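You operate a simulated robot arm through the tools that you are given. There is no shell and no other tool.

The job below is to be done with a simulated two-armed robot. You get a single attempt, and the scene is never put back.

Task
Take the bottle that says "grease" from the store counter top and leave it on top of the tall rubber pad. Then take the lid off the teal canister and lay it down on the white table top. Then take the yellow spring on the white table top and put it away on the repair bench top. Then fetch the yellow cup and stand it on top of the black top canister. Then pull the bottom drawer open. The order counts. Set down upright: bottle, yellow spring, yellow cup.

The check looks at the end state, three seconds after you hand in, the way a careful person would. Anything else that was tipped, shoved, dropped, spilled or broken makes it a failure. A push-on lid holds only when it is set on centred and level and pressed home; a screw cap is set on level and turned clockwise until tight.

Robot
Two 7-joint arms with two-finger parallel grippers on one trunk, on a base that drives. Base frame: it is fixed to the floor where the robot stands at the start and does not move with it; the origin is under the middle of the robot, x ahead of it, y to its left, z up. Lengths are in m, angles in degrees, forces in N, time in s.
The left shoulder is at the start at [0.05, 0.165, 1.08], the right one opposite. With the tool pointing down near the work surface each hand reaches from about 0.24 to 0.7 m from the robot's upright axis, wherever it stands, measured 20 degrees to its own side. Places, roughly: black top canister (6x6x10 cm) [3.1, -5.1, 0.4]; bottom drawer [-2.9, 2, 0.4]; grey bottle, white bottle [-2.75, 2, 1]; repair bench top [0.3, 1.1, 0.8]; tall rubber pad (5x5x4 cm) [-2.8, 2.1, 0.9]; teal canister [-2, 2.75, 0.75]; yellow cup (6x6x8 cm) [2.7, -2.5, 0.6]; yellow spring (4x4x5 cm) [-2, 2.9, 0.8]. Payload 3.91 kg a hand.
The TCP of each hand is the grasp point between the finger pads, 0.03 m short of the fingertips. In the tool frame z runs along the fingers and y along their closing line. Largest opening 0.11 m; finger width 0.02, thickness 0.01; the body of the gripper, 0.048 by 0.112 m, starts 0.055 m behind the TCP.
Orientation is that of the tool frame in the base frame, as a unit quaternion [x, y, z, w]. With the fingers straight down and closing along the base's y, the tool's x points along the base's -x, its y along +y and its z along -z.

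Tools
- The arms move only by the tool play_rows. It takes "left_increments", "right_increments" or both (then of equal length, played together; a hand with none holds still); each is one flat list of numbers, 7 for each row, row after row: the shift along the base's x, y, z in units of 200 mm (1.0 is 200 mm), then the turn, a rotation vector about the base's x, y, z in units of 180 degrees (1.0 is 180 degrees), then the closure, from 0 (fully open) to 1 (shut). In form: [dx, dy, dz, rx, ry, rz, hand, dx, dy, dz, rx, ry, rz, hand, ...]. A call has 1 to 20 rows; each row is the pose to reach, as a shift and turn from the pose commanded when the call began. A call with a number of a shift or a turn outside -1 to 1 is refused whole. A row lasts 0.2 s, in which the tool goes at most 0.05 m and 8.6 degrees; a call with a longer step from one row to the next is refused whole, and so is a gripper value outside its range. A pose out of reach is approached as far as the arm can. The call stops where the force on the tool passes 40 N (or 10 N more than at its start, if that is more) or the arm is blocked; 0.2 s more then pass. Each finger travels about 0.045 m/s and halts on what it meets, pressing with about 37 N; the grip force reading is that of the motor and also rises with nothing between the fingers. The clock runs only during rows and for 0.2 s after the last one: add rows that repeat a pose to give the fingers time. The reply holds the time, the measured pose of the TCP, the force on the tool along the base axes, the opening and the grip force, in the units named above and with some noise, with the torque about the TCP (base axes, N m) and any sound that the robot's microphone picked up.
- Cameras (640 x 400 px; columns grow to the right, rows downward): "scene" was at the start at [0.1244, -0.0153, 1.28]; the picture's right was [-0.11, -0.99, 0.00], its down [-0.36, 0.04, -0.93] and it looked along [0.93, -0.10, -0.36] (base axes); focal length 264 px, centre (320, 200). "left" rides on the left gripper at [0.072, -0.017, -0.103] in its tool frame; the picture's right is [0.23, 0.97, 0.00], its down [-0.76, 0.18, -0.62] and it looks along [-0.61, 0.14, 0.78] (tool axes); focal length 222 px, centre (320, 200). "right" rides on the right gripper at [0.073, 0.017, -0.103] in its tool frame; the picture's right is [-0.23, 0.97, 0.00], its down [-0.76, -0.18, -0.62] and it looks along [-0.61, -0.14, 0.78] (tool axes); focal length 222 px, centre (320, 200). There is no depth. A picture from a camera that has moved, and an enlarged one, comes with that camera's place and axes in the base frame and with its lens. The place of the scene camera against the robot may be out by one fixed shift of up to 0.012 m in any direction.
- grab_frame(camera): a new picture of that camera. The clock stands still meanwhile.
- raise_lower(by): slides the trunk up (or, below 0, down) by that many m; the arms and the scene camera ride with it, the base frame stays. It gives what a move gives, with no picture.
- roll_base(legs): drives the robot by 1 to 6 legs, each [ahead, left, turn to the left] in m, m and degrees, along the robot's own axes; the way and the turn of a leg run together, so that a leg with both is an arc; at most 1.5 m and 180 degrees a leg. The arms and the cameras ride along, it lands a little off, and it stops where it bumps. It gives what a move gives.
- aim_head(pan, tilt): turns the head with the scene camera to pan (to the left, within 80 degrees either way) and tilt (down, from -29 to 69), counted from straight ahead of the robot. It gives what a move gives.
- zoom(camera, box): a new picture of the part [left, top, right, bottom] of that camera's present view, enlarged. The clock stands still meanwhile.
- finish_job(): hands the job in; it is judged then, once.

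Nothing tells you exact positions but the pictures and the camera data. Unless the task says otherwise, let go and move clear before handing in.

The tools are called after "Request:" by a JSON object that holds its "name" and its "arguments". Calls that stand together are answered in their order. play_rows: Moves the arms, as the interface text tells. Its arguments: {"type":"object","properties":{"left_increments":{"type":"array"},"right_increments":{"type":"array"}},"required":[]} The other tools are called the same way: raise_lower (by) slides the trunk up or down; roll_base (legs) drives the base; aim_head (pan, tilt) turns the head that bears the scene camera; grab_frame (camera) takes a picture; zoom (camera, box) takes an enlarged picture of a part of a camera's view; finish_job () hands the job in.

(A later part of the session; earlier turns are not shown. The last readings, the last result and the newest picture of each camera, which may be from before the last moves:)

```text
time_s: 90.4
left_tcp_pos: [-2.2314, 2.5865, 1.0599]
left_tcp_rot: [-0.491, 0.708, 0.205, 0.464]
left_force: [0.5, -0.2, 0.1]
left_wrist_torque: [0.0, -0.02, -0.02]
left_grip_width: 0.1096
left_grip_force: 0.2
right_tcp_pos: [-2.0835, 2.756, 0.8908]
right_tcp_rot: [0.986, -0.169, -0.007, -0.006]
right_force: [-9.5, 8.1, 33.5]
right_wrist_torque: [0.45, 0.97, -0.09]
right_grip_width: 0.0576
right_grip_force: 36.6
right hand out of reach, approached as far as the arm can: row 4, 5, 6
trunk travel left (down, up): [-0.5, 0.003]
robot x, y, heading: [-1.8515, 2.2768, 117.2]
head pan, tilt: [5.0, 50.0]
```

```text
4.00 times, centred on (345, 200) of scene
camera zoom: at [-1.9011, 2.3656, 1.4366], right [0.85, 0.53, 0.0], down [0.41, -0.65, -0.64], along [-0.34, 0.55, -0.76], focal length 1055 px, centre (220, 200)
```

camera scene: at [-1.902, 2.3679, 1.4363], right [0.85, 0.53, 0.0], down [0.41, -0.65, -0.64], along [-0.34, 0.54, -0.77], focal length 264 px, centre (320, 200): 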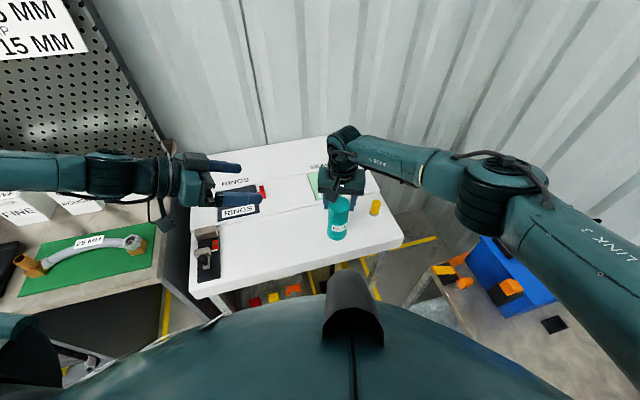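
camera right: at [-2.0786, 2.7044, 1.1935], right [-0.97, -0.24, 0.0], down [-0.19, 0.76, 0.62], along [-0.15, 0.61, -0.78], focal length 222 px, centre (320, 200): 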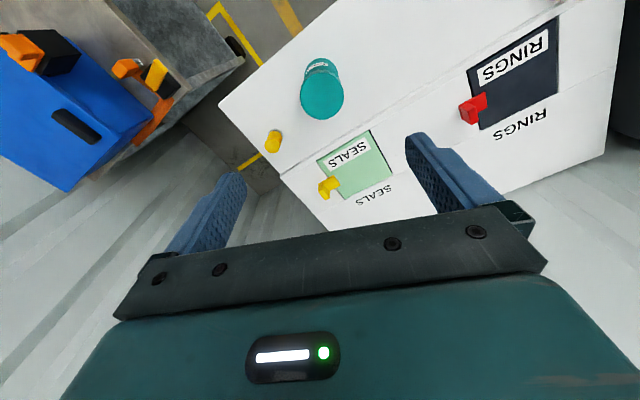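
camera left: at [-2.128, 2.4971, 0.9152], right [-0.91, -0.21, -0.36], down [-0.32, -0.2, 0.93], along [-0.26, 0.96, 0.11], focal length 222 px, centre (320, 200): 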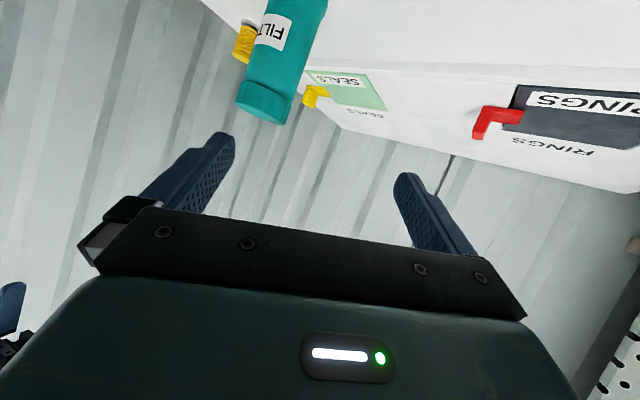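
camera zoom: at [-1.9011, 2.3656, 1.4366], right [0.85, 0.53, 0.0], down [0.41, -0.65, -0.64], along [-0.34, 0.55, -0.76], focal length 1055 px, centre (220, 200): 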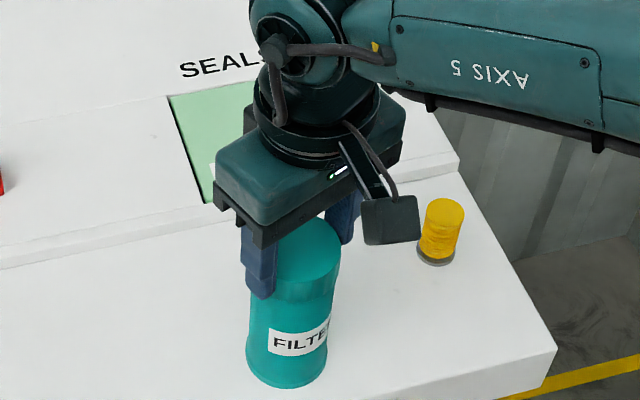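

The wrist limit was reached and the canister got dragged ~2.5 cm toward me; it still stands. I'll ease pressure and back the twist off to a reachable yaw, which should slide it back.

Request:
{"name": "play_rows", "arguments": {"right_increments": [0, 0, 0.01, 0, 0, -0.04, 1, 0, 0, 0.012, 0, 0, -0.08, 1, 0, 0, 0.012, 0, 0, -0.12, 1, 0, 0, 0.012, 0, 0, -0.15, 1]}}

Request:
{"name": "zoom", "arguments": {"camera": "scene", "box": [290, 150, 400, 250]}}

```text
time_s: 91.4
left_tcp_pos: [-2.2318, 2.5858, 1.0602]
left_tcp_rot: [-0.49, 0.709, 0.204, 0.465]
left_force: [1.4, -0.6, -0.8]
left_wrist_torque: [0.0, -0.01, 0.0]
left_grip_width: 0.11
left_grip_force: 0.1
right_tcp_pos: [-2.0808, 2.7552, 0.8906]
right_tcp_rot: [0.918, -0.396, -0.003, -0.005]
right_force: [-2.0, 4.1, 30.2]
right_wrist_torque: [-0.11, 0.32, -0.03]
right_grip_width: 0.0575
right_grip_force: 36.6
trunk travel left (down, up): [-0.5, 0.003]
robot x, y, heading: [-1.8515, 2.2846, 117.0]
head pan, tilt: [5.0, 50.0]
```

```text
4.00 times, centred on (345, 200) of scene
camera zoom: at [-1.9008, 2.3657, 1.4366], right [0.85, 0.53, 0.0], down [0.41, -0.65, -0.64], along [-0.34, 0.55, -0.76], focal length 1055 px, centre (220, 200)
```

zoom: 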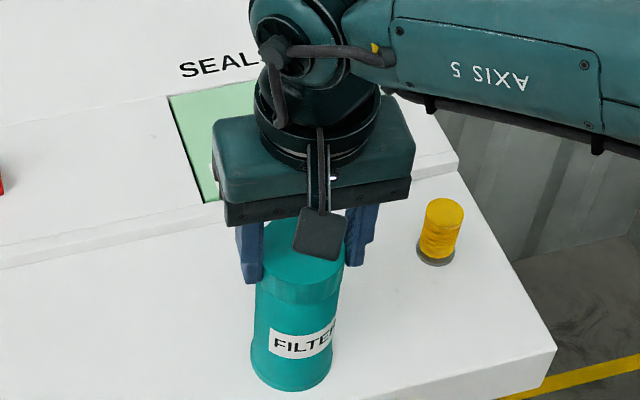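

It's stable but displaced ~2.7 cm. I'll ease pressure, lift it a hair by the lid, carry it back to its original spot, and set it down.

Request:
{"name": "play_rows", "arguments": {"right_increments": [0, 0, 0.01, 0, 0, 0, 1, 0, 0, 0.02, 0, 0, 0, 1, 0, 0, 0.035, 0, 0, 0, 1, 0, 0, 0.045, 0, 0, 0, 1]}}

Request:
{"name": "zoom", "arguments": {"camera": "scene", "box": [290, 150, 400, 250]}}

```text
time_s: 92.4
left_tcp_pos: [-2.2312, 2.5875, 1.0598]
left_tcp_rot: [-0.491, 0.709, 0.204, 0.464]
left_force: [-0.8, -0.1, 1.0]
left_wrist_torque: [0.01, -0.01, -0.01]
left_grip_width: 0.1099
left_grip_force: 0.1
right_tcp_pos: [-2.0795, 2.7521, 0.8945]
right_tcp_rot: [0.92, -0.393, 0.003, -0.002]
right_force: [-0.3, 0.8, -2.4]
right_wrist_torque: [-0.03, -0.01, 0.02]
right_grip_width: 0.0577
right_grip_force: 37.0
trunk travel left (down, up): [-0.5, 0.003]
robot x, y, heading: [-1.851, 2.2802, 117.3]
head pan, tilt: [5.0, 50.0]
```

```text
4.00 times, centred on (345, 200) of scene
camera zoom: at [-1.9018, 2.3679, 1.4361], right [0.85, 0.53, 0.0], down [0.41, -0.65, -0.64], along [-0.34, 0.54, -0.77], focal length 1055 px, centre (220, 200)
```

zoom: 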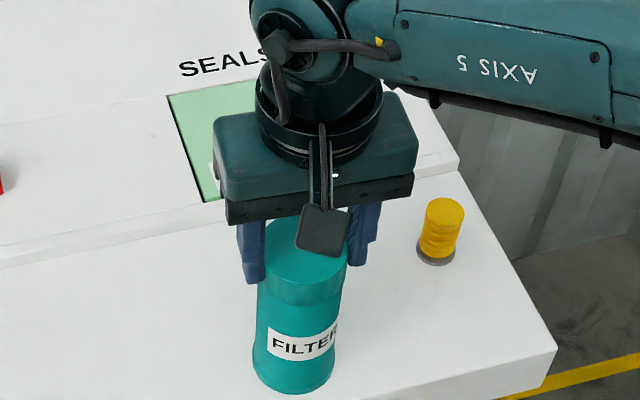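

Lifted a few mm. Carrying it back and setting down.

Request:
{"name": "play_rows", "arguments": {"right_increments": [-0.03, 0.04, 0.005, 0, 0, 0, 1, -0.06, 0.08, 0.005, 0, 0, 0, 1, -0.09, 0.122, 0.005, 0, 0, 0, 1, -0.09, 0.122, -0.005, 0, 0, 0, 1, -0.09, 0.122, -0.018, 0, 0, 0, 1, -0.09, 0.122, -0.018, 0, 0, 0, 1]}}

Request:
{"name": "zoom", "arguments": {"camera": "scene", "box": [290, 150, 400, 250]}}

```text
time_s: 93.8
left_tcp_pos: [-2.2318, 2.5864, 1.0591]
left_tcp_rot: [-0.492, 0.708, 0.204, 0.464]
left_force: [0.5, 1.4, 0.7]
left_wrist_torque: [0.02, 0.0, 0.03]
left_grip_width: 0.1101
left_grip_force: 0.0
right_tcp_pos: [-2.0982, 2.7781, 0.8919]
right_tcp_rot: [0.919, -0.394, 0.0, -0.003]
right_force: [0.7, -0.8, -1.5]
right_wrist_torque: [0.0, -0.01, 0.02]
right_grip_width: 0.0572
right_grip_force: 36.9
trunk travel left (down, up): [-0.5, 0.003]
robot x, y, heading: [-1.85, 2.2792, 116.9]
head pan, tilt: [5.0, 50.0]
```

```text
4.00 times, centred on (345, 200) of scene
camera zoom: at [-1.9019, 2.368, 1.4363], right [0.85, 0.53, 0.0], down [0.41, -0.65, -0.64], along [-0.34, 0.54, -0.77], focal length 1055 px, centre (220, 200)
```

zoom: 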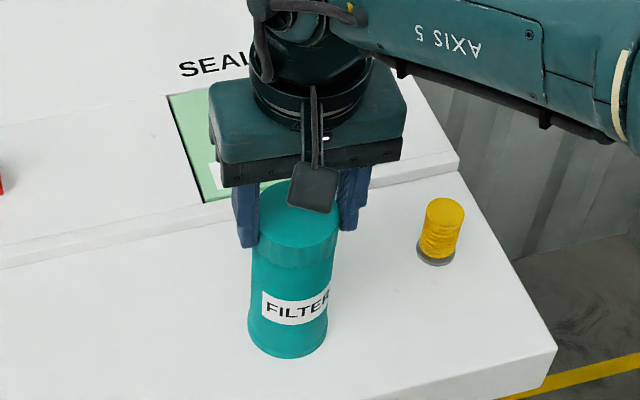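

Back in place. Lowering to contact, opening, rotating the open hand clockwise for a longer stroke, then regripping.

Request:
{"name": "play_rows", "arguments": {"right_increments": [0, 0, -0.008, 0, 0, 0, 1, 0, 0, -0.012, 0, 0, 0, 1, 0, 0, -0.012, 0, 0, 0, 0.5, 0, 0, -0.012, 0, 0, 0, 0.2, 0, 0, -0.012, 0, 0, 0, 0, 0, 0, -0.012, 0, 0, 0, 0, 0, 0, -0.012, 0, 0, 0, 0]}}

Request:
{"name": "grab_frame", "arguments": {"camera": "right"}}

Request:
{"name": "zoom", "arguments": {"camera": "scene", "box": [290, 150, 400, 250]}}

```text
time_s: 95.4
left_tcp_pos: [-2.233, 2.5872, 1.0588]
left_tcp_rot: [-0.49, 0.709, 0.203, 0.465]
left_force: [0.3, 0.3, -0.2]
left_wrist_torque: [0.0, -0.02, 0.04]
left_grip_width: 0.1099
left_grip_force: 0.1
right_tcp_pos: [-2.0989, 2.7779, 0.8898]
right_tcp_rot: [0.919, -0.394, 0.0, -0.003]
right_force: [0.2, 0.5, -0.1]
right_wrist_torque: [0.0, 0.01, -0.04]
right_grip_width: 0.1099
right_grip_force: 0.0
trunk travel left (down, up): [-0.5, 0.003]
robot x, y, heading: [-1.8513, 2.2826, 117.2]
head pan, tilt: [5.0, 50.0]
```

```text
taken
camera right: at [-2.0607, 2.7136, 0.9923], right [-0.86, -0.51, -0.01], down [-0.4, 0.67, 0.63], along [-0.31, 0.54, -0.78], focal length 222 px, centre (320, 200)
```

right: 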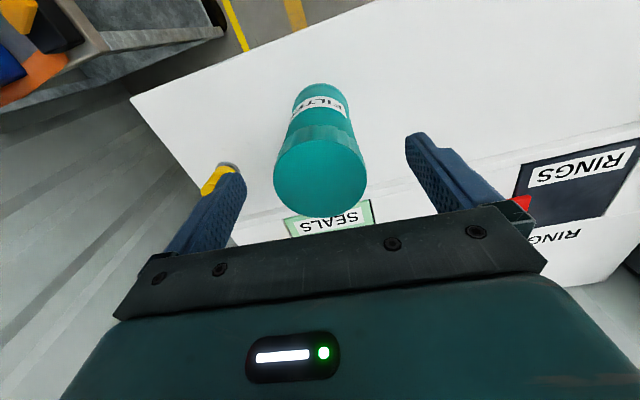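

```text
4.00 times, centred on (345, 200) of scene
camera zoom: at [-1.9018, 2.3678, 1.4363], right [0.85, 0.53, 0.0], down [0.41, -0.65, -0.64], along [-0.34, 0.54, -0.77], focal length 1055 px, centre (220, 200)
```

zoom: 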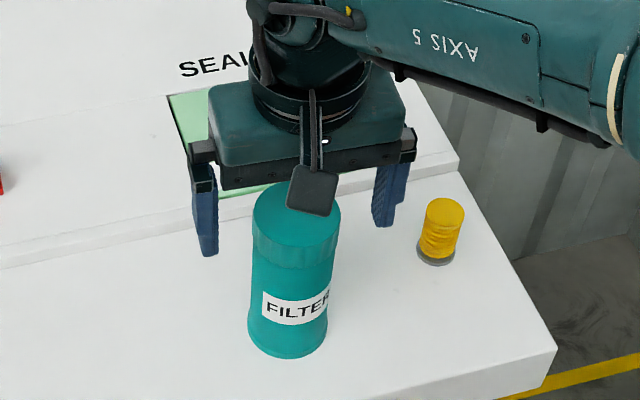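

Canister stands; its axis is ≈(-2.096, 2.775). Rotating the open hand clockwise 90° with a small centring correction.

Request:
{"name": "play_rows", "arguments": {"right_increments": [0.01, -0.01, 0.0, 0, 0, -0.045, 0, 0.0125, -0.015, 0.0, 0, 0, -0.09, 0, 0.0125, -0.015, 0.0, 0, 0, -0.135, 0, 0.0125, -0.015, 0.0, 0, 0, -0.18, 0, 0.0125, -0.015, 0.0, 0, 0, -0.225, 0, 0.0125, -0.015, 0.0, 0, 0, -0.27, 0, 0.0125, -0.015, 0.0, 0, 0, -0.315, 0, 0.0125, -0.015, 0.0, 0, 0, -0.36, 0, 0.0125, -0.015, 0.0, 0, 0, -0.405, 0, 0.0125, -0.015, 0.0, 0, 0, -0.45, 0, 0.0125, -0.015, 0.0, 0, 0, -0.495, 0, 0.0125, -0.015, 0.0, 0, 0, -0.495, 0]}}

Request:
{"name": "grab_frame", "arguments": {"camera": "right"}}

Request:
{"name": "grab_frame", "arguments": {"camera": "scene"}}

```text
time_s: 98.0
left_tcp_pos: [-2.2313, 2.5871, 1.0586]
left_tcp_rot: [-0.49, 0.709, 0.203, 0.465]
left_force: [-0.1, -0.1, 0.9]
left_wrist_torque: [0.02, -0.01, -0.01]
left_grip_width: 0.1102
left_grip_force: 0.1
right_tcp_pos: [-2.096, 2.7752, 0.8886]
right_tcp_rot: [-0.378, 0.926, -0.003, 0.002]
right_force: [-1.2, -0.1, -0.8]
right_wrist_torque: [0.01, -0.02, 0.0]
right_grip_width: 0.1099
right_grip_force: 0.1
trunk travel left (down, up): [-0.5, 0.003]
robot x, y, heading: [-1.8496, 2.2833, 117.1]
head pan, tilt: [5.0, 50.0]
```

```text
taken
camera right: at [-2.1599, 2.7373, 0.9925], right [-0.52, 0.85, -0.01], down [0.66, 0.41, 0.63], along [0.54, 0.32, -0.78], focal length 222 px, centre (320, 200)
```

right: 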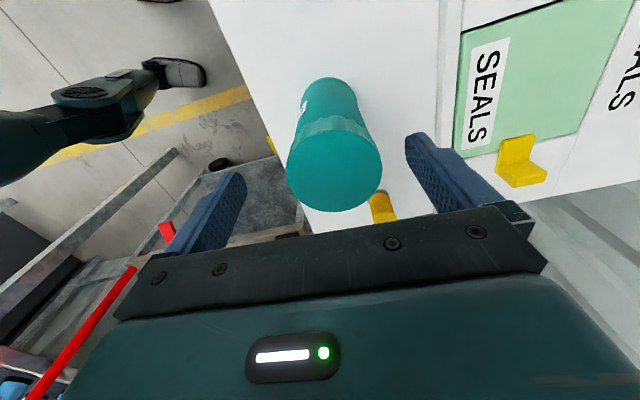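

```text
taken
camera scene: at [-1.9018, 2.3678, 1.4363], right [0.85, 0.53, 0.0], down [0.41, -0.65, -0.64], along [-0.34, 0.54, -0.77], focal length 264 px, centre (320, 200)
```

scene: 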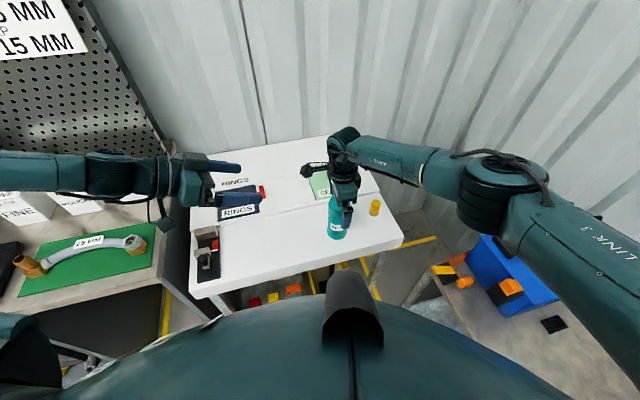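

Yaw range is fine. The wrist view shows the lid ~8 mm off toward one finger; correcting by (-5.5, +6.5) mm, then closing.

Request:
{"name": "play_rows", "arguments": {"right_increments": [-0.0275, 0.0325, 0, 0, 0, 0, 0, -0.0275, 0.0325, 0, 0, 0, 0, 0.4, -0.0275, 0.0325, 0, 0, 0, 0, 0.7, -0.0275, 0.0325, 0, 0, 0, 0, 1, -0.0275, 0.0325, 0, 0, 0, 0, 1, -0.0275, 0.0325, 0, 0, 0, 0, 1, -0.0275, 0.0325, 0, 0, 0, 0, 1]}}

Request:
{"name": "grab_frame", "arguments": {"camera": "right"}}

```text
time_s: 99.6
left_tcp_pos: [-2.2326, 2.5854, 1.0594]
left_tcp_rot: [-0.49, 0.709, 0.204, 0.465]
left_force: [0.5, -0.6, 0.3]
left_wrist_torque: [-0.04, 0.03, 0.0]
left_grip_width: 0.1102
left_grip_force: 0.1
right_tcp_pos: [-2.1011, 2.7815, 0.8898]
right_tcp_rot: [-0.378, 0.926, -0.002, 0.003]
right_force: [-0.2, -0.7, 0.0]
right_wrist_torque: [-0.01, -0.01, 0.0]
right_grip_width: 0.0572
right_grip_force: 36.7
trunk travel left (down, up): [-0.5, 0.003]
robot x, y, heading: [-1.8494, 2.2857, 117.2]
head pan, tilt: [5.0, 50.0]
```

```text
taken
camera right: at [-2.1652, 2.7435, 0.9928], right [-0.52, 0.85, -0.01], down [0.66, 0.41, 0.63], along [0.54, 0.32, -0.78], focal length 222 px, centre (320, 200)
```

right: 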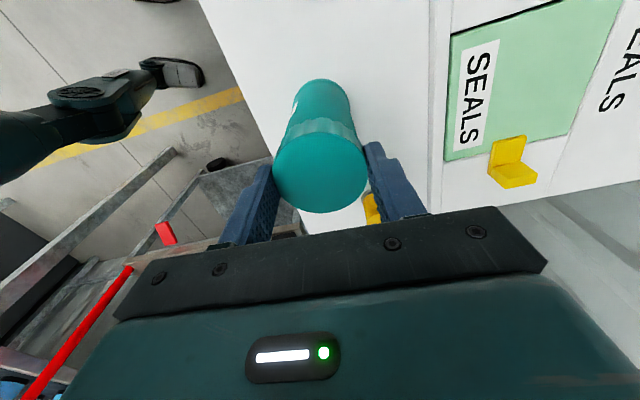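

Gripped well-centred. Pressing ~18 N and twisting counter-clockwise 45°.

Request:
{"name": "play_rows", "arguments": {"right_increments": [0, 0, -0.01, 0, 0, 0, 1, 0, 0, -0.02, 0, 0, 0, 1, 0, 0, -0.02, 0, 0, 0.045, 1, 0, 0, -0.02, 0, 0, 0.09, 1, 0, 0, -0.02, 0, 0, 0.135, 1, 0, 0, -0.02, 0, 0, 0.18, 1, 0, 0, -0.02, 0, 0, 0.225, 1]}}

Request:
{"name": "grab_frame", "arguments": {"camera": "right"}}

Request:
{"name": "zoom", "arguments": {"camera": "scene", "box": [290, 150, 400, 250]}}

```text
time_s: 101.2
left_tcp_pos: [-2.23, 2.585, 1.0609]
left_tcp_rot: [-0.491, 0.708, 0.205, 0.464]
left_force: [0.1, 0.4, 0.3]
left_wrist_torque: [0.01, -0.04, 0.03]
left_grip_width: 0.1098
left_grip_force: 0.0
right_tcp_pos: [-2.1018, 2.7822, 0.889]
right_tcp_rot: [-0.676, 0.736, 0.002, 0.003]
right_force: [1.7, -1.3, 32.8]
right_wrist_torque: [-0.42, -0.06, -0.06]
right_grip_width: 0.0573
right_grip_force: 36.3
trunk travel left (down, up): [-0.5, 0.003]
robot x, y, heading: [-1.8513, 2.283, 117.2]
head pan, tilt: [5.0, 50.0]
```

```text
taken
camera right: at [-2.1238, 2.71, 0.9918], right [-0.95, 0.31, 0.0], down [0.24, 0.74, 0.63], along [0.19, 0.6, -0.78], focal length 222 px, centre (320, 200)
```

right: 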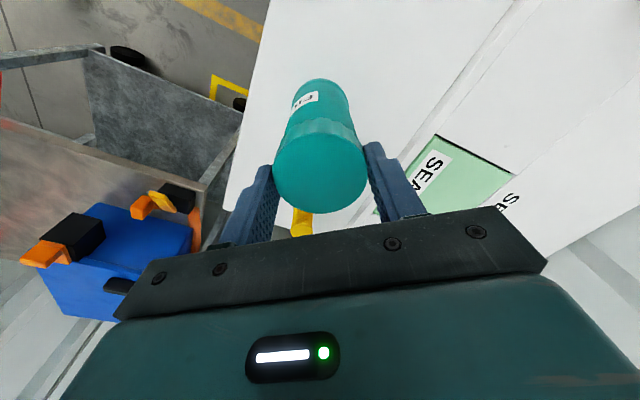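

```text
4.00 times, centred on (345, 200) of scene
camera zoom: at [-1.9002, 2.3647, 1.4367], right [0.85, 0.53, 0.0], down [0.41, -0.65, -0.65], along [-0.34, 0.55, -0.76], focal length 1055 px, centre (220, 200)
```

zoom: 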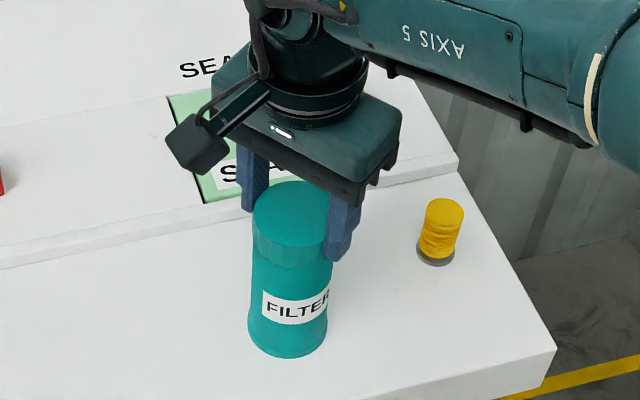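

The body stays while the lid turns. Continuing to yaw ≈ -30°, easing pressure slightly.

Request:
{"name": "play_rows", "arguments": {"right_increments": [0, 0, 0.006, 0, 0, 0, 1, 0, 0, 0.006, 0, 0, 0.045, 1, 0, 0, 0.006, 0, 0, 0.09, 1, 0, 0, 0.006, 0, 0, 0.135, 1, 0, 0, 0.006, 0, 0, 0.18, 1, 0, 0, 0.006, 0, 0, 0.225, 1, 0, 0, 0.006, 0, 0, 0.27, 1, 0, 0, 0.006, 0, 0, 0.315, 1, 0, 0, 0.006, 0, 0, 0.35, 1]}}

Request:
{"name": "zoom", "arguments": {"camera": "scene", "box": [290, 150, 400, 250]}}

```text
time_s: 103.2
left_tcp_pos: [-2.2305, 2.586, 1.0596]
left_tcp_rot: [-0.491, 0.708, 0.205, 0.464]
left_force: [0.5, 0.6, -0.3]
left_wrist_torque: [-0.02, -0.02, 0.0]
left_grip_width: 0.1102
left_grip_force: 0.1
right_tcp_pos: [-2.1, 2.7814, 0.8906]
right_tcp_rot: [0.962, -0.274, -0.001, -0.004]
right_force: [2.4, -0.2, 27.0]
right_wrist_torque: [-0.35, 0.2, -0.01]
right_grip_width: 0.0572
right_grip_force: 37.2
trunk travel left (down, up): [-0.5, 0.003]
robot x, y, heading: [-1.855, 2.2827, 117.3]
head pan, tilt: [5.0, 50.0]
```

```text
4.00 times, centred on (345, 200) of scene
camera zoom: at [-1.9003, 2.3653, 1.4366], right [0.85, 0.53, 0.0], down [0.41, -0.65, -0.64], along [-0.34, 0.55, -0.76], focal length 1055 px, centre (220, 200)
```

zoom: 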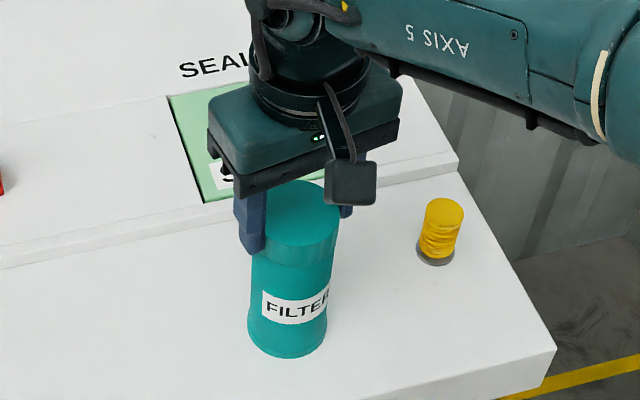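

Turned ~104° this stroke. Testing with a small lift whether the lid is free.

Request:
{"name": "play_rows", "arguments": {"right_increments": [0, 0, 0.01, 0, 0, 0, 1, 0, 0, 0.02, 0, 0, 0, 1, 0, 0, 0.03, 0, 0, 0, 1, 0, 0, 0.04, 0, 0, 0, 1]}}

Request:
{"name": "zoom", "arguments": {"camera": "scene", "box": [290, 150, 400, 250]}}

```text
time_s: 104.2
left_tcp_pos: [-2.2329, 2.5871, 1.0591]
left_tcp_rot: [-0.49, 0.709, 0.203, 0.464]
left_force: [-0.5, 0.4, 0.1]
left_wrist_torque: [0.01, -0.03, 0.01]
left_grip_width: 0.1098
left_grip_force: 0.1
right_tcp_pos: [-2.1007, 2.782, 0.8928]
right_tcp_rot: [0.961, -0.275, 0.002, -0.003]
right_force: [0.6, 0.0, -2.3]
right_wrist_torque: [-0.02, 0.03, 0.01]
right_grip_width: 0.0571
right_grip_force: 36.9
trunk travel left (down, up): [-0.5, 0.003]
robot x, y, heading: [-1.8485, 2.2804, 117.2]
head pan, tilt: [5.0, 50.0]
```

```text
4.00 times, centred on (345, 200) of scene
camera zoom: at [-1.9019, 2.368, 1.4361], right [0.85, 0.53, 0.0], down [0.41, -0.65, -0.64], along [-0.34, 0.54, -0.77], focal length 1055 px, centre (220, 200)
```

zoom: 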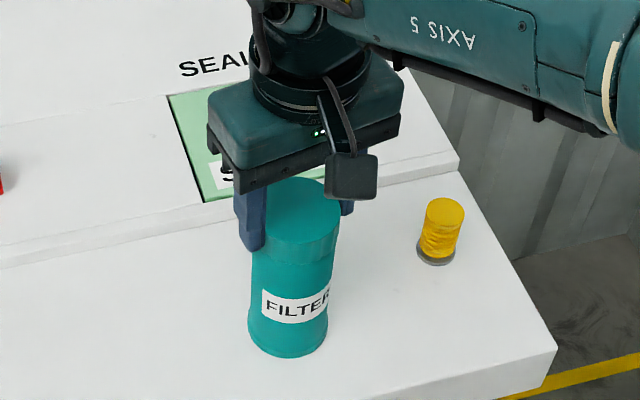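

Still attached. Doing another stroke: set down, open, rotate back clockwise, regrip.

Request:
{"name": "play_rows", "arguments": {"right_increments": [0, 0, -0.01, 0, 0, 0, 1, 0, 0, -0.014, 0, 0, 0, 1, 0, 0, -0.014, 0, 0, 0, 0.4, 0, 0, -0.014, 0, 0, 0, 0.1, 0, 0, -0.014, 0, 0, 0, 0, 0, 0, -0.014, 0, 0, 0, 0, 0, 0, -0.014, 0, 0, -0.045, 0, 0, 0, -0.014, 0, 0, -0.09, 0, 0, 0, -0.014, 0, 0, -0.135, 0, 0, 0, -0.014, 0, 0, -0.18, 0, 0, 0, -0.014, 0, 0, -0.225, 0, 0, 0, -0.014, 0, 0, -0.27, 0, 0, 0, -0.014, 0, 0, -0.315, 0, 0, 0, -0.014, 0, 0, -0.36, 0, 0, 0, -0.014, 0, 0, -0.405, 0, 0, 0, -0.014, 0, 0, -0.45, 0, 0, 0, -0.014, 0, 0, -0.495, 0, 0, 0, -0.014, 0, 0, -0.54, 0, 0, 0, -0.014, 0, 0, -0.58, 0, 0, 0, -0.014, 0, 0, -0.58, 0]}}

Request:
{"name": "grab_frame", "arguments": {"camera": "right"}}

Request:
{"name": "zoom", "arguments": {"camera": "scene", "box": [290, 150, 400, 250]}}

```text
time_s: 108.4
left_tcp_pos: [-2.2317, 2.5879, 1.058]
left_tcp_rot: [-0.49, 0.709, 0.204, 0.465]
left_force: [0.1, 0.3, -0.5]
left_wrist_torque: [-0.01, 0.01, -0.03]
left_grip_width: 0.1102
left_grip_force: 0.0
right_tcp_pos: [-2.1009, 2.7811, 0.8913]
right_tcp_rot: [-0.371, 0.929, -0.003, 0.002]
right_force: [0.6, -0.1, 0.5]
right_wrist_torque: [-0.03, -0.01, 0.0]
right_grip_width: 0.11
right_grip_force: 0.0
trunk travel left (down, up): [-0.5, 0.003]
robot x, y, heading: [-1.8476, 2.2807, 117.4]
head pan, tilt: [5.0, 50.0]
```

```text
taken
camera right: at [-2.1653, 2.7443, 0.9945], right [-0.51, 0.86, -0.01], down [0.67, 0.4, 0.63], along [0.54, 0.31, -0.78], focal length 222 px, centre (320, 200)
```

right: 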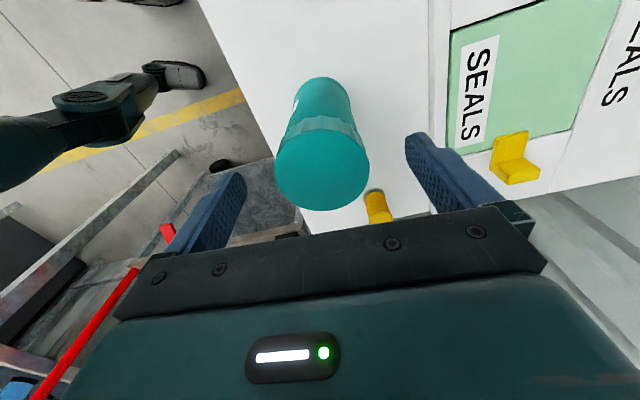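

```text
4.00 times, centred on (345, 200) of scene
camera zoom: at [-1.9018, 2.3678, 1.4363], right [0.85, 0.53, 0.0], down [0.41, -0.65, -0.64], along [-0.34, 0.54, -0.77], focal length 1055 px, centre (220, 200)
```

zoom: 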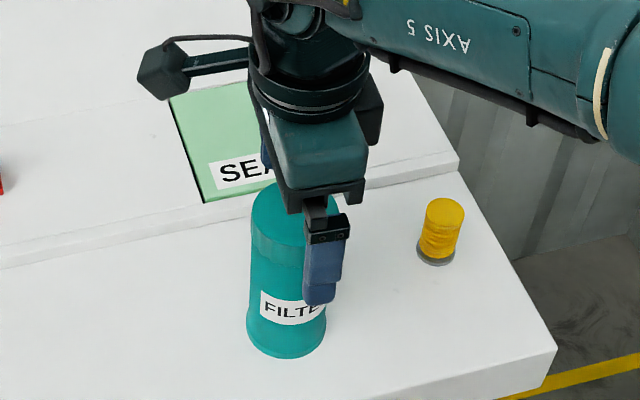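

Lined up again. Closing, pressing, and unscrewing another 104° in one go.

Request:
{"name": "play_rows", "arguments": {"right_increments": [0, 0, 0, 0, 0, 0, 0.5, 0, 0, 0, 0, 0, 0, 0.8, 0, 0, 0, 0, 0, 0, 1, 0, 0, 0, 0, 0, 0, 1, 0, 0, 0, 0, 0, 0, 1, 0, 0, -0.01, 0, 0, 0, 1, 0, 0, -0.017, 0, 0, 0, 1, 0, 0, -0.017, 0, 0, 0.045, 1, 0, 0, -0.017, 0, 0, 0.09, 1, 0, 0, -0.017, 0, 0, 0.135, 1, 0, 0, -0.017, 0, 0, 0.18, 1, 0, 0, -0.017, 0, 0, 0.225, 1, 0, 0, -0.017, 0, 0, 0.27, 1, 0, 0, -0.016, 0, 0, 0.315, 1, 0, 0, -0.016, 0, 0, 0.36, 1, 0, 0, -0.016, 0, 0, 0.405, 1, 0, 0, -0.016, 0, 0, 0.45, 1, 0, 0, -0.016, 0, 0, 0.495, 1, 0, 0, -0.016, 0, 0, 0.54, 1, 0, 0, -0.016, 0, 0, 0.58, 1]}}

Request:
{"name": "zoom", "arguments": {"camera": "scene", "box": [290, 150, 400, 250]}}

```text
time_s: 112.6
left_tcp_pos: [-2.2327, 2.587, 1.0589]
left_tcp_rot: [-0.491, 0.708, 0.204, 0.465]
left_force: [-0.1, 0.6, 0.1]
left_wrist_torque: [-0.03, 0.01, 0.0]
left_grip_width: 0.1102
left_grip_force: 0.1
right_tcp_pos: [-2.1014, 2.7819, 0.8877]
right_tcp_rot: [0.962, -0.273, 0.001, -0.003]
right_force: [-0.6, 0.0, 5.3]
right_wrist_torque: [0.0, 0.01, -0.08]
right_grip_width: 0.0574
right_grip_force: 36.7
trunk travel left (down, up): [-0.5, 0.003]
robot x, y, heading: [-1.8488, 2.2829, 117.3]
head pan, tilt: [5.0, 50.0]
```

```text
4.00 times, centred on (345, 200) of scene
camera zoom: at [-1.9016, 2.3674, 1.4363], right [0.85, 0.53, 0.0], down [0.41, -0.65, -0.64], along [-0.34, 0.54, -0.77], focal length 1055 px, centre (220, 200)
```

zoom: 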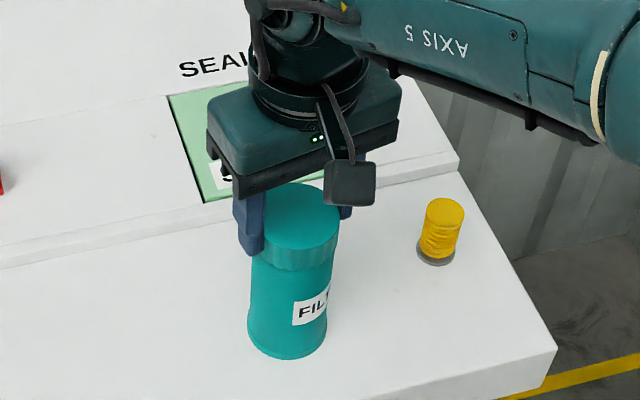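

Pressing force dropped and the label turned ~35° this time. Testing lift again.

Request:
{"name": "play_rows", "arguments": {"right_increments": [0, 0, 0.01, 0, 0, 0, 1, 0, 0, 0.02, 0, 0, 0, 1, 0, 0, 0.03, 0, 0, 0, 1, 0, 0, 0.035, 0, 0, 0, 1]}}

Request:
{"name": "zoom", "arguments": {"camera": "scene", "box": [290, 150, 400, 250]}}

```text
time_s: 113.6
left_tcp_pos: [-2.2328, 2.5874, 1.0593]
left_tcp_rot: [-0.49, 0.709, 0.203, 0.465]
left_force: [0.2, 0.3, 0.5]
left_wrist_torque: [0.0, 0.0, 0.0]
left_grip_width: 0.1099
left_grip_force: 0.0
right_tcp_pos: [-2.1005, 2.7823, 0.8957]
right_tcp_rot: [0.961, -0.275, 0.002, -0.004]
right_force: [-0.5, -0.6, 0.3]
right_wrist_torque: [-0.01, -0.02, 0.02]
right_grip_width: 0.0572
right_grip_force: 37.4
trunk travel left (down, up): [-0.5, 0.003]
robot x, y, heading: [-1.851, 2.2805, 117.3]
head pan, tilt: [5.0, 50.0]
```

```text
4.00 times, centred on (345, 200) of scene
camera zoom: at [-1.9018, 2.3679, 1.4363], right [0.85, 0.53, 0.0], down [0.41, -0.65, -0.64], along [-0.34, 0.54, -0.77], focal length 1055 px, centre (220, 200)
```

zoom: 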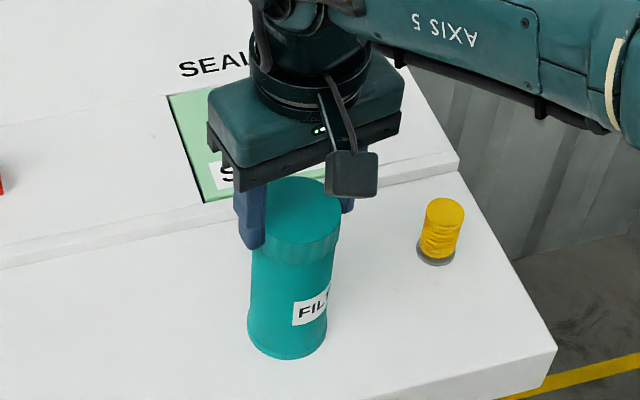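

The lid came free (no weight of the body). Lifting it straight up.

Request:
{"name": "play_rows", "arguments": {"right_increments": [0, 0, 0.05, 0, 0, 0, 1, 0, 0, 0.12, 0, 0, 0, 1, 0, 0, 0.25, 0, 0, 0, 1, 0, 0, 0.4, 0, 0, 0, 1, 0, 0, 0.5, 0, 0, 0, 1]}}

Request:
{"name": "grab_frame", "arguments": {"camera": "scene"}}

Request:
{"name": "grab_frame", "arguments": {"camera": "right"}}

```text
time_s: 114.8
left_tcp_pos: [-2.2328, 2.5875, 1.0601]
left_tcp_rot: [-0.49, 0.709, 0.203, 0.465]
left_force: [0.3, -0.2, -0.4]
left_wrist_torque: [0.01, 0.01, -0.01]
left_grip_width: 0.11
left_grip_force: 0.0
right_tcp_pos: [-2.0997, 2.7816, 0.9967]
right_tcp_rot: [0.962, -0.275, 0.001, -0.004]
right_force: [-0.2, -1.6, -0.1]
right_wrist_torque: [-0.02, -0.01, -0.01]
right_grip_width: 0.057
right_grip_force: 36.8
trunk travel left (down, up): [-0.5, 0.003]
robot x, y, heading: [-1.8519, 2.2818, 117.3]
head pan, tilt: [5.0, 50.0]
```

```text
taken
camera scene: at [-1.9019, 2.3677, 1.4363], right [0.85, 0.53, 0.0], down [0.41, -0.65, -0.64], along [-0.34, 0.54, -0.77], focal length 264 px, centre (320, 200)
```

scene: 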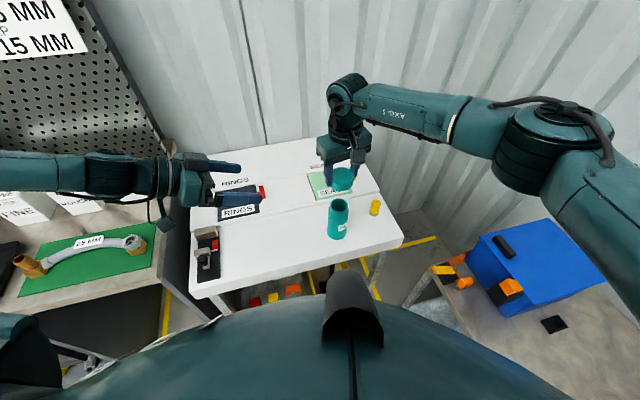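

```text
taken
camera right: at [-2.0483, 2.728, 1.0992], right [-0.71, -0.71, -0.01], down [-0.55, 0.55, 0.63], along [-0.44, 0.45, -0.78], focal length 222 px, centre (320, 200)
```

right: 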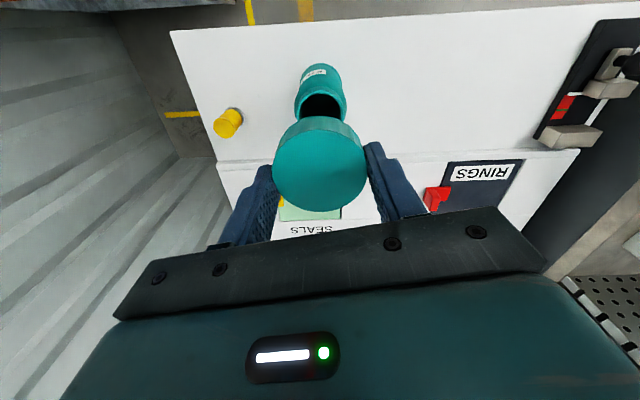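

Lid is off and the canister stands. Before laying the lid to the left of the canister, I'll retract the left hand up and away.

Request:
{"name": "play_rows", "arguments": {"left_increments": [-0.11, -0.06, 0.12, 0, 0, 0, 0, -0.22, -0.12, 0.24, 0, 0, 0, 0, -0.33, -0.18, 0.36, 0, 0, 0, 0, -0.44, -0.24, 0.48, 0, 0, 0, 0, -0.55, -0.3, 0.6, 0, 0, 0, 0]}}

Request:
{"name": "grab_frame", "arguments": {"camera": "scene"}}

```text
time_s: 116.0
left_tcp_pos: [-2.2856, 2.6283, 1.077]
left_tcp_rot: [-0.49, 0.707, 0.205, 0.466]
left_force: [0.0, 0.4, -0.6]
left_wrist_torque: [0.01, -0.01, -0.01]
left_grip_width: 0.1101
left_grip_force: 0.0
left hand out of reach, approached as far as the arm can: row 1, 2, 3, 4, 5
right_tcp_pos: [-2.1016, 2.7823, 0.9953]
right_tcp_rot: [0.961, -0.276, 0.0, -0.004]
right_force: [0.1, 0.5, -0.7]
right_wrist_torque: [0.0, 0.04, 0.0]
right_grip_width: 0.0574
right_grip_force: 36.6
trunk travel left (down, up): [-0.5, 0.003]
robot x, y, heading: [-1.8484, 2.2815, 117.1]
head pan, tilt: [5.0, 50.0]
```

```text
taken
camera scene: at [-1.902, 2.3681, 1.4363], right [0.85, 0.53, 0.0], down [0.41, -0.65, -0.64], along [-0.34, 0.54, -0.77], focal length 264 px, centre (320, 200)
```

scene: 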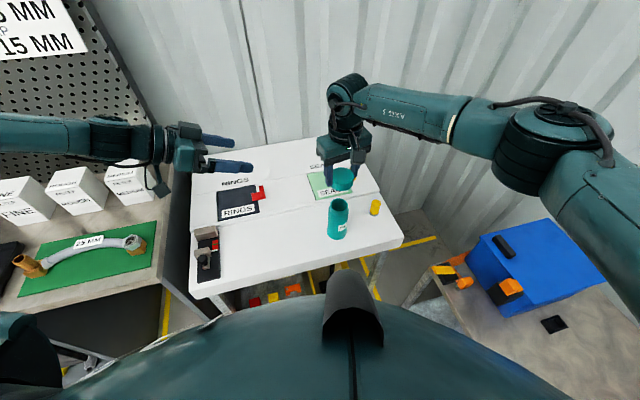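

The left arm is at a wrist limit. Rotating it back to tool-down while rising will restore freedom.

Request:
{"name": "play_rows", "arguments": {"left_increments": [0, 0, 0.06, -0.036, 0.022, 0, 0, 0, 0, 0.12, -0.0725, 0.0445, 0, 0, 0, 0, 0.18, -0.109, 0.067, 0, 0, 0, 0, 0.24, -0.145, 0.089, 0, 0, 0, 0, 0.3, -0.181, 0.111, 0, 0, 0, 0, 0.36, -0.2175, 0.1335, 0, 0, 0, 0, 0.42, -0.254, 0.156, 0, 0, 0, 0, 0.48, -0.29, 0.178, 0, 0]}}

Request:
{"name": "grab_frame", "arguments": {"camera": "scene"}}

```text
time_s: 117.8
left_tcp_pos: [-2.2412, 2.685, 1.0188]
left_tcp_rot: [-0.521, 0.751, 0.167, 0.37]
left_force: [0.0, -0.7, -0.1]
left_wrist_torque: [0.03, -0.01, 0.0]
left_grip_width: 0.1098
left_grip_force: 0.1
left hand out of reach, approached as far as the arm can: row 1, 2, 3, 4, 5, 6, 7, 8
right_tcp_pos: [-2.1009, 2.7817, 0.9951]
right_tcp_rot: [0.961, -0.275, 0.0, -0.004]
right_force: [-0.6, 0.0, -0.8]
right_wrist_torque: [-0.01, -0.02, -0.03]
right_grip_width: 0.0572
right_grip_force: 36.7
trunk travel left (down, up): [-0.5, 0.003]
robot x, y, heading: [-1.8507, 2.278, 117.2]
head pan, tilt: [5.0, 50.0]
```

```text
taken
camera scene: at [-1.9018, 2.3679, 1.4363], right [0.85, 0.53, 0.0], down [0.41, -0.65, -0.64], along [-0.34, 0.54, -0.77], focal length 264 px, centre (320, 200)
```

scene: 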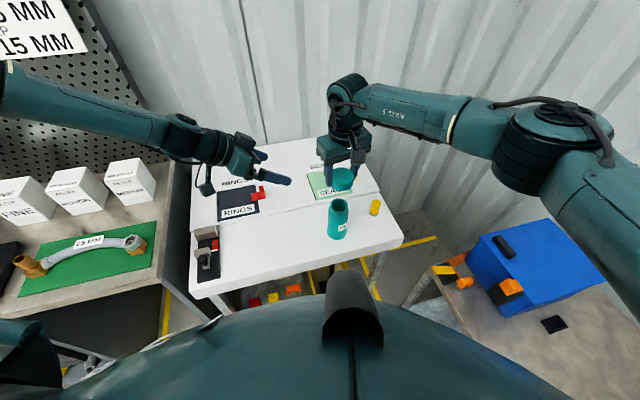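

The left arm is in an awkward configuration; I'll try stepping it up and back toward the robot with orientation held.

Request:
{"name": "play_rows", "arguments": {"left_increments": [0.0, -0.1, 0.1, 0, 0, 0, 0, 0.0, -0.2, 0.2, 0, 0, 0, 0]}}

Request:
{"name": "grab_frame", "arguments": {"camera": "scene"}}

Request:
{"name": "grab_frame", "arguments": {"camera": "left"}}

```text
time_s: 118.4
left_tcp_pos: [-2.2415, 2.6859, 1.0194]
left_tcp_rot: [-0.521, 0.751, 0.166, 0.369]
left_force: [0.4, 0.2, 0.1]
left_wrist_torque: [0.01, -0.01, 0.0]
left_grip_width: 0.11
left_grip_force: 0.0
left hand out of reach, approached as far as the arm can: row 1, 2
right_tcp_pos: [-2.1016, 2.7817, 0.9968]
right_tcp_rot: [0.961, -0.275, 0.001, -0.003]
right_force: [-0.3, -0.1, -0.5]
right_wrist_torque: [0.0, -0.01, -0.01]
right_grip_width: 0.057
right_grip_force: 36.9
trunk travel left (down, up): [-0.5, 0.003]
robot x, y, heading: [-1.8523, 2.2815, 117.2]
head pan, tilt: [5.0, 50.0]
```

```text
taken
camera scene: at [-1.9018, 2.3679, 1.4363], right [0.85, 0.53, 0.0], down [0.41, -0.65, -0.64], along [-0.34, 0.54, -0.77], focal length 264 px, centre (320, 200)
```

scene: 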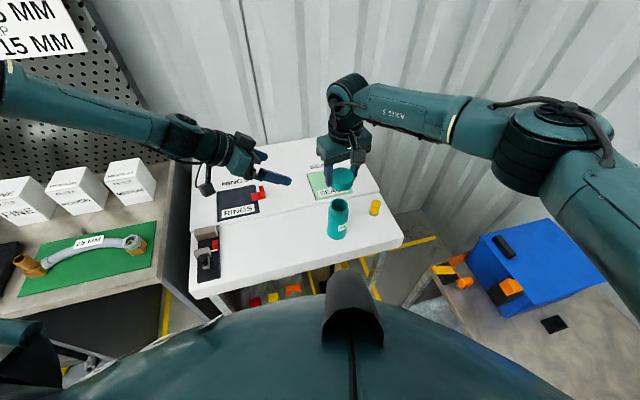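

```text
taken
camera left: at [-2.2796, 2.5643, 1.0392], right [-0.92, 0.24, -0.3], down [-0.26, 0.18, 0.95], along [0.28, 0.95, -0.1], focal length 222 px, centre (320, 200)
```

left: 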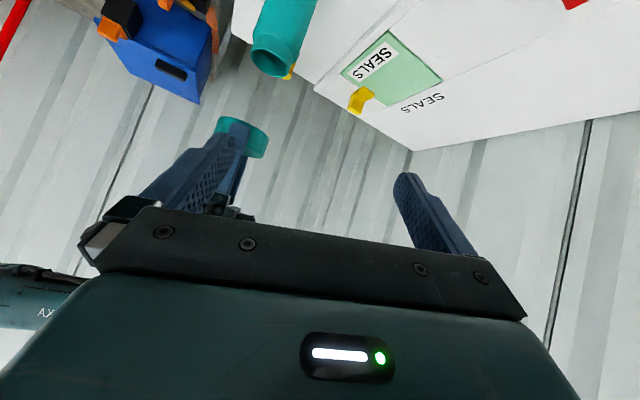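

The left arm is stuck at a limit near the lid. First I'll take the right hand (with lid) up and to the right to make room.

Request:
{"name": "play_rows", "arguments": {"right_increments": [0.0, 0.0, 0.2, 0, 0, 0, 1, 0.13, 0.07, 0.3, 0, 0, 0, 1, 0.26, 0.14, 0.4, 0, 0, 0, 1, 0.39, 0.2, 0.5, 0, 0, 0, 1, 0.535, 0.275, 0.5, 0, 0, 0, 1]}}

Request:
{"name": "play_rows", "arguments": {"left_increments": [0.05, -0.05, 0.03, 0.02, 0.0, 0, 0, 0.1, -0.1, 0.06, 0.04, 0.0, 0, 0]}}

```text
time_s: 119.6
left_tcp_pos: [-2.2407, 2.6855, 1.0204]
left_tcp_rot: [-0.522, 0.75, 0.166, 0.369]
left_force: [-0.5, 0.6, 0.4]
left_wrist_torque: [0.01, 0.02, 0.04]
left_grip_width: 0.11
left_grip_force: 0.1
right_tcp_pos: [-1.9929, 2.8398, 1.0962]
right_tcp_rot: [0.961, -0.276, 0.001, -0.004]
right_force: [-0.9, -0.2, 0.1]
right_wrist_torque: [0.01, -0.02, 0.01]
right_grip_width: 0.0573
right_grip_force: 37.1
trunk travel left (down, up): [-0.5, 0.003]
robot x, y, heading: [-1.8494, 2.2783, 117.2]
head pan, tilt: [5.0, 50.0]
```

```text
time_s: 120.2
left_tcp_pos: [-2.2231, 2.663, 1.0313]
left_tcp_rot: [-0.498, 0.738, 0.213, 0.402]
left_force: [0.3, -1.3, 0.4]
left_wrist_torque: [0.0, 0.0, 0.02]
left_grip_width: 0.1101
left_grip_force: 0.0
right_tcp_pos: [-1.9931, 2.8384, 1.096]
right_tcp_rot: [0.961, -0.276, 0.0, -0.003]
right_force: [-1.0, 0.3, -1.2]
right_wrist_torque: [-0.01, 0.0, 0.01]
right_grip_width: 0.0575
right_grip_force: 36.1
trunk travel left (down, up): [-0.5, 0.003]
robot x, y, heading: [-1.8489, 2.2816, 117.1]
head pan, tilt: [5.0, 50.0]
```

That direction works. Continuing to unwind toward the earlier good pose (tilt 60°, more forward yaw), moving back and up.

Request:
{"name": "play_rows", "arguments": {"left_increments": [0.09, -0.08, 0.06, 0.01, 0.0035, 0.0165, 0, 0.18, -0.16, 0.12, 0.02, 0.007, 0.033, 0, 0.27, -0.24, 0.18, 0.03, 0.01, 0.05, 0, 0.365, -0.315, 0.245, 0.041, 0.0138, 0.066, 0]}}

Request:
{"name": "grab_frame", "arguments": {"camera": "scene"}}

```text
time_s: 121.2
left_tcp_pos: [-2.1501, 2.5974, 1.0821]
left_tcp_rot: [-0.54, 0.676, 0.312, 0.392]
left_force: [-0.2, 0.7, 0.1]
left_wrist_torque: [-0.04, 0.02, 0.03]
left_grip_width: 0.1101
left_grip_force: 0.1
right_tcp_pos: [-1.9937, 2.8377, 1.0979]
right_tcp_rot: [0.961, -0.276, 0.0, -0.004]
right_force: [0.4, 0.8, -0.5]
right_wrist_torque: [0.03, -0.01, 0.0]
right_grip_width: 0.0571
right_grip_force: 37.3
trunk travel left (down, up): [-0.5, 0.003]
robot x, y, heading: [-1.8499, 2.2823, 117.4]
head pan, tilt: [5.0, 50.0]
```

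```text
taken
camera scene: at [-1.9018, 2.3675, 1.4364], right [0.85, 0.53, 0.0], down [0.41, -0.65, -0.64], along [-0.34, 0.54, -0.77], focal length 264 px, centre (320, 200)
```

scene: 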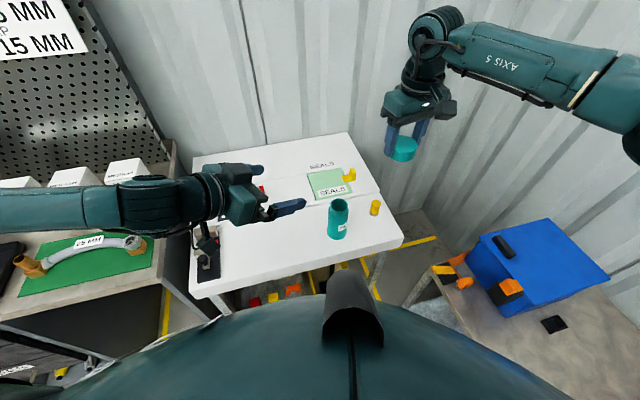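

Recovered. Now reversing the original tilt to return the left hand to its neutral tool-down pose.

Request:
{"name": "play_rows", "arguments": {"left_increments": [-0.068, -0.011, 0.106, -0.0375, -0.0046, 0.0224, 0, -0.137, -0.022, 0.213, -0.0749, -0.0092, 0.0447, 0, -0.205, -0.0325, 0.319, -0.1124, -0.0138, 0.0671, 0, -0.273, -0.043, 0.4256, -0.1498, -0.0184, 0.0895, 0, -0.342, -0.054, 0.532, -0.1873, -0.023, 0.1118, 0, -0.41, -0.065, 0.638, -0.2247, -0.0276, 0.1342, 0, -0.478, -0.076, 0.745, -0.2622, -0.0322, 0.1566, 0, -0.547, -0.087, 0.851, -0.2996, -0.0368, 0.1789, 0, -0.615, -0.0975, 0.9575, -0.3371, -0.0414, 0.2013, 0, -0.615, -0.0975, 0.9575, -0.3371, -0.0414, 0.2013, 0]}}

Request:
{"name": "grab_frame", "arguments": {"camera": "scene"}}

```text
time_s: 123.4
left_tcp_pos: [-2.2742, 2.5776, 1.2725]
left_tcp_rot: [0.854, -0.521, -0.001, -0.001]
left_force: [0.6, 0.4, 1.2]
left_wrist_torque: [0.01, 0.0, -0.01]
left_grip_width: 0.1102
left_grip_force: 0.0
right_tcp_pos: [-1.9947, 2.8386, 1.0965]
right_tcp_rot: [0.961, -0.276, 0.0, -0.003]
right_force: [0.0, -0.8, 0.2]
right_wrist_torque: [0.03, 0.01, 0.0]
right_grip_width: 0.0571
right_grip_force: 37.2
trunk travel left (down, up): [-0.5, 0.003]
robot x, y, heading: [-1.8519, 2.2801, 116.8]
head pan, tilt: [5.0, 50.0]
```

```text
taken
camera scene: at [-1.9021, 2.3679, 1.4363], right [0.85, 0.53, 0.0], down [0.41, -0.65, -0.64], along [-0.34, 0.54, -0.77], focal length 264 px, centre (320, 200)
```

scene: 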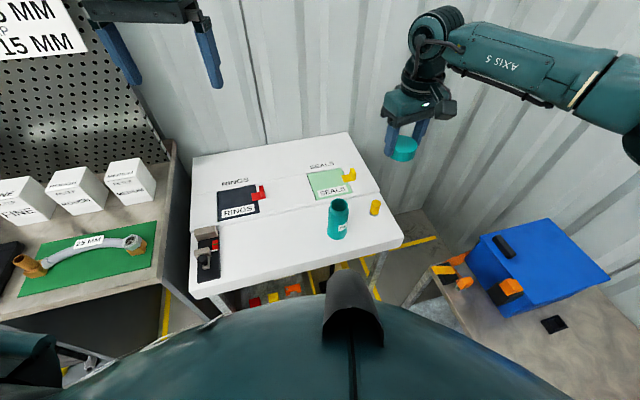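

Left hand is neutral and clear. Now carrying the lid to a free spot on the table's front strip left of the canister, ≈(-2.18, 2.69).

Request:
{"name": "play_rows", "arguments": {"right_increments": [-0.154, -0.124, 0, 0, 0, -0.0287, 1, -0.308, -0.2475, 0, 0, 0, -0.0575, 1, -0.4625, -0.371, 0, 0, 0, -0.086, 1, -0.617, -0.495, -0.1, 0, 0, -0.115, 1, -0.771, -0.619, -0.25, 0, 0, -0.1435, 1, -0.925, -0.7425, -0.4, 0, 0, -0.172, 1, -0.925, -0.7425, -0.6, 0, 0, -0.172, 1, -0.925, -0.7425, -0.8, 0, 0, -0.172, 1, -0.925, -0.7425, -0.98, 0, 0, -0.172, 1, -0.925, -0.7425, -0.98, 0, 0, -0.172, 1]}}

Request:
{"name": "grab_frame", "arguments": {"camera": "scene"}}

Request:
{"name": "grab_frame", "arguments": {"camera": "right"}}

```text
time_s: 125.6
left_tcp_pos: [-2.2743, 2.5778, 1.2721]
left_tcp_rot: [0.854, -0.521, -0.001, 0.0]
left_force: [-0.7, -0.3, -0.6]
left_wrist_torque: [-0.01, -0.02, 0.01]
left_grip_width: 0.11
left_grip_force: 0.0
right_tcp_pos: [-2.1787, 2.6903, 0.8985]
right_tcp_rot: [0.853, -0.522, 0.001, -0.003]
right_force: [-0.2, 0.5, -0.4]
right_wrist_torque: [0.01, 0.0, -0.01]
right_grip_width: 0.057
right_grip_force: 36.9
trunk travel left (down, up): [-0.5, 0.003]
robot x, y, heading: [-1.8493, 2.282, 117.5]
head pan, tilt: [5.0, 50.0]
```

```text
taken
camera scene: at [-1.9017, 2.3679, 1.4363], right [0.85, 0.53, 0.0], down [0.41, -0.65, -0.64], along [-0.34, 0.54, -0.77], focal length 264 px, centre (320, 200)
```

scene: 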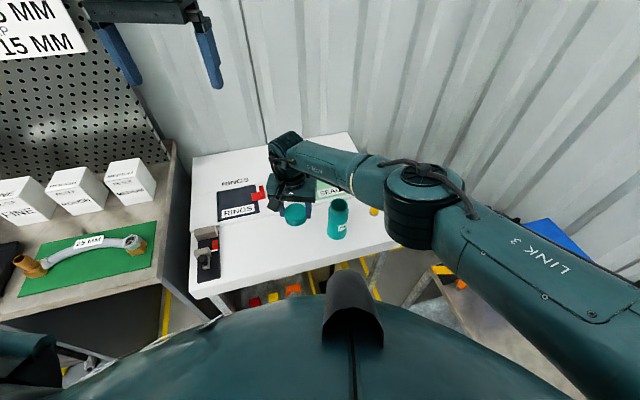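

```text
taken
camera right: at [-2.1617, 2.6176, 1.002], right [-0.97, -0.24, -0.01], down [-0.19, 0.76, 0.63], along [-0.15, 0.61, -0.78], focal length 222 px, centre (320, 200)
```

right: 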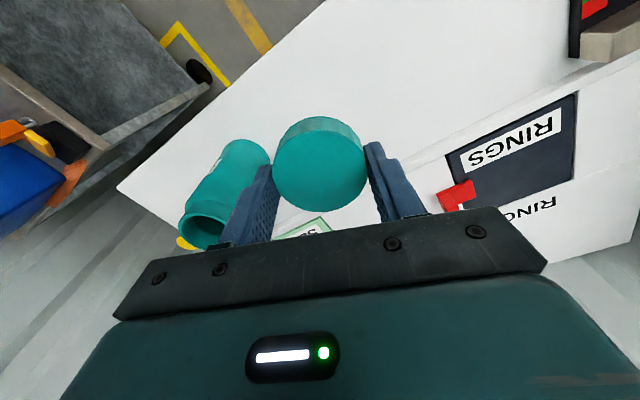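

Clear of the canister; shifting 2 cm further left and descending toward the table.

Request:
{"name": "play_rows", "arguments": {"right_increments": [-0.07, -0.073, -0.1, 0, 0, 0, 1, -0.07, -0.073, -0.3, 0, 0, 0, 1, -0.07, -0.073, -0.5, 0, 0, 0, 1, -0.07, -0.073, -0.6, 0, 0, 0, 1, -0.07, -0.073, -0.61, 0, 0, 0, 1, -0.07, -0.073, -0.61, 0, 0, 0, 1]}}

Request:
{"name": "zoom", "arguments": {"camera": "scene", "box": [230, 150, 380, 260]}}

```text
time_s: 127.0
left_tcp_pos: [-2.2745, 2.5773, 1.2713]
left_tcp_rot: [0.854, -0.521, -0.001, -0.001]
left_force: [0.4, 0.0, -0.6]
left_wrist_torque: [0.01, -0.01, 0.03]
left_grip_width: 0.1098
left_grip_force: 0.1
right_tcp_pos: [-2.1601, 2.6458, 0.807]
right_tcp_rot: [0.853, -0.522, 0.001, -0.003]
right_force: [0.6, 0.5, -0.7]
right_wrist_torque: [0.02, -0.03, 0.0]
right_grip_width: 0.0572
right_grip_force: 36.2
right hand out of reach, approached as far as the arm can: row 1, 2, 3, 4, 5, 6
trunk travel left (down, up): [-0.5, 0.003]
robot x, y, heading: [-1.8501, 2.2792, 117.3]
head pan, tilt: [5.0, 50.0]
```

```text
3.64 times, centred on (305, 205) of scene
camera zoom: at [-1.9019, 2.3677, 1.4363], right [0.85, 0.53, 0.0], down [0.41, -0.65, -0.64], along [-0.34, 0.54, -0.77], focal length 959 px, centre (374, 182)
```

zoom: 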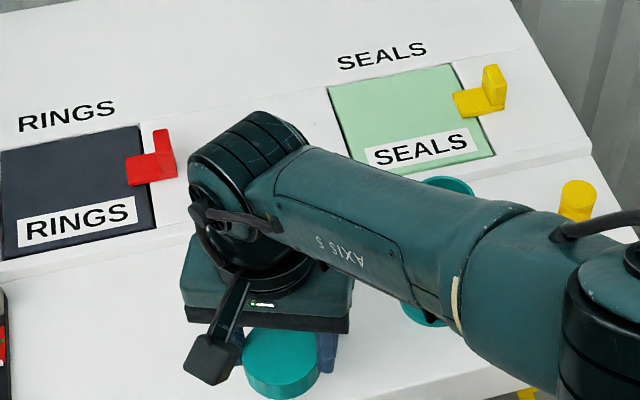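

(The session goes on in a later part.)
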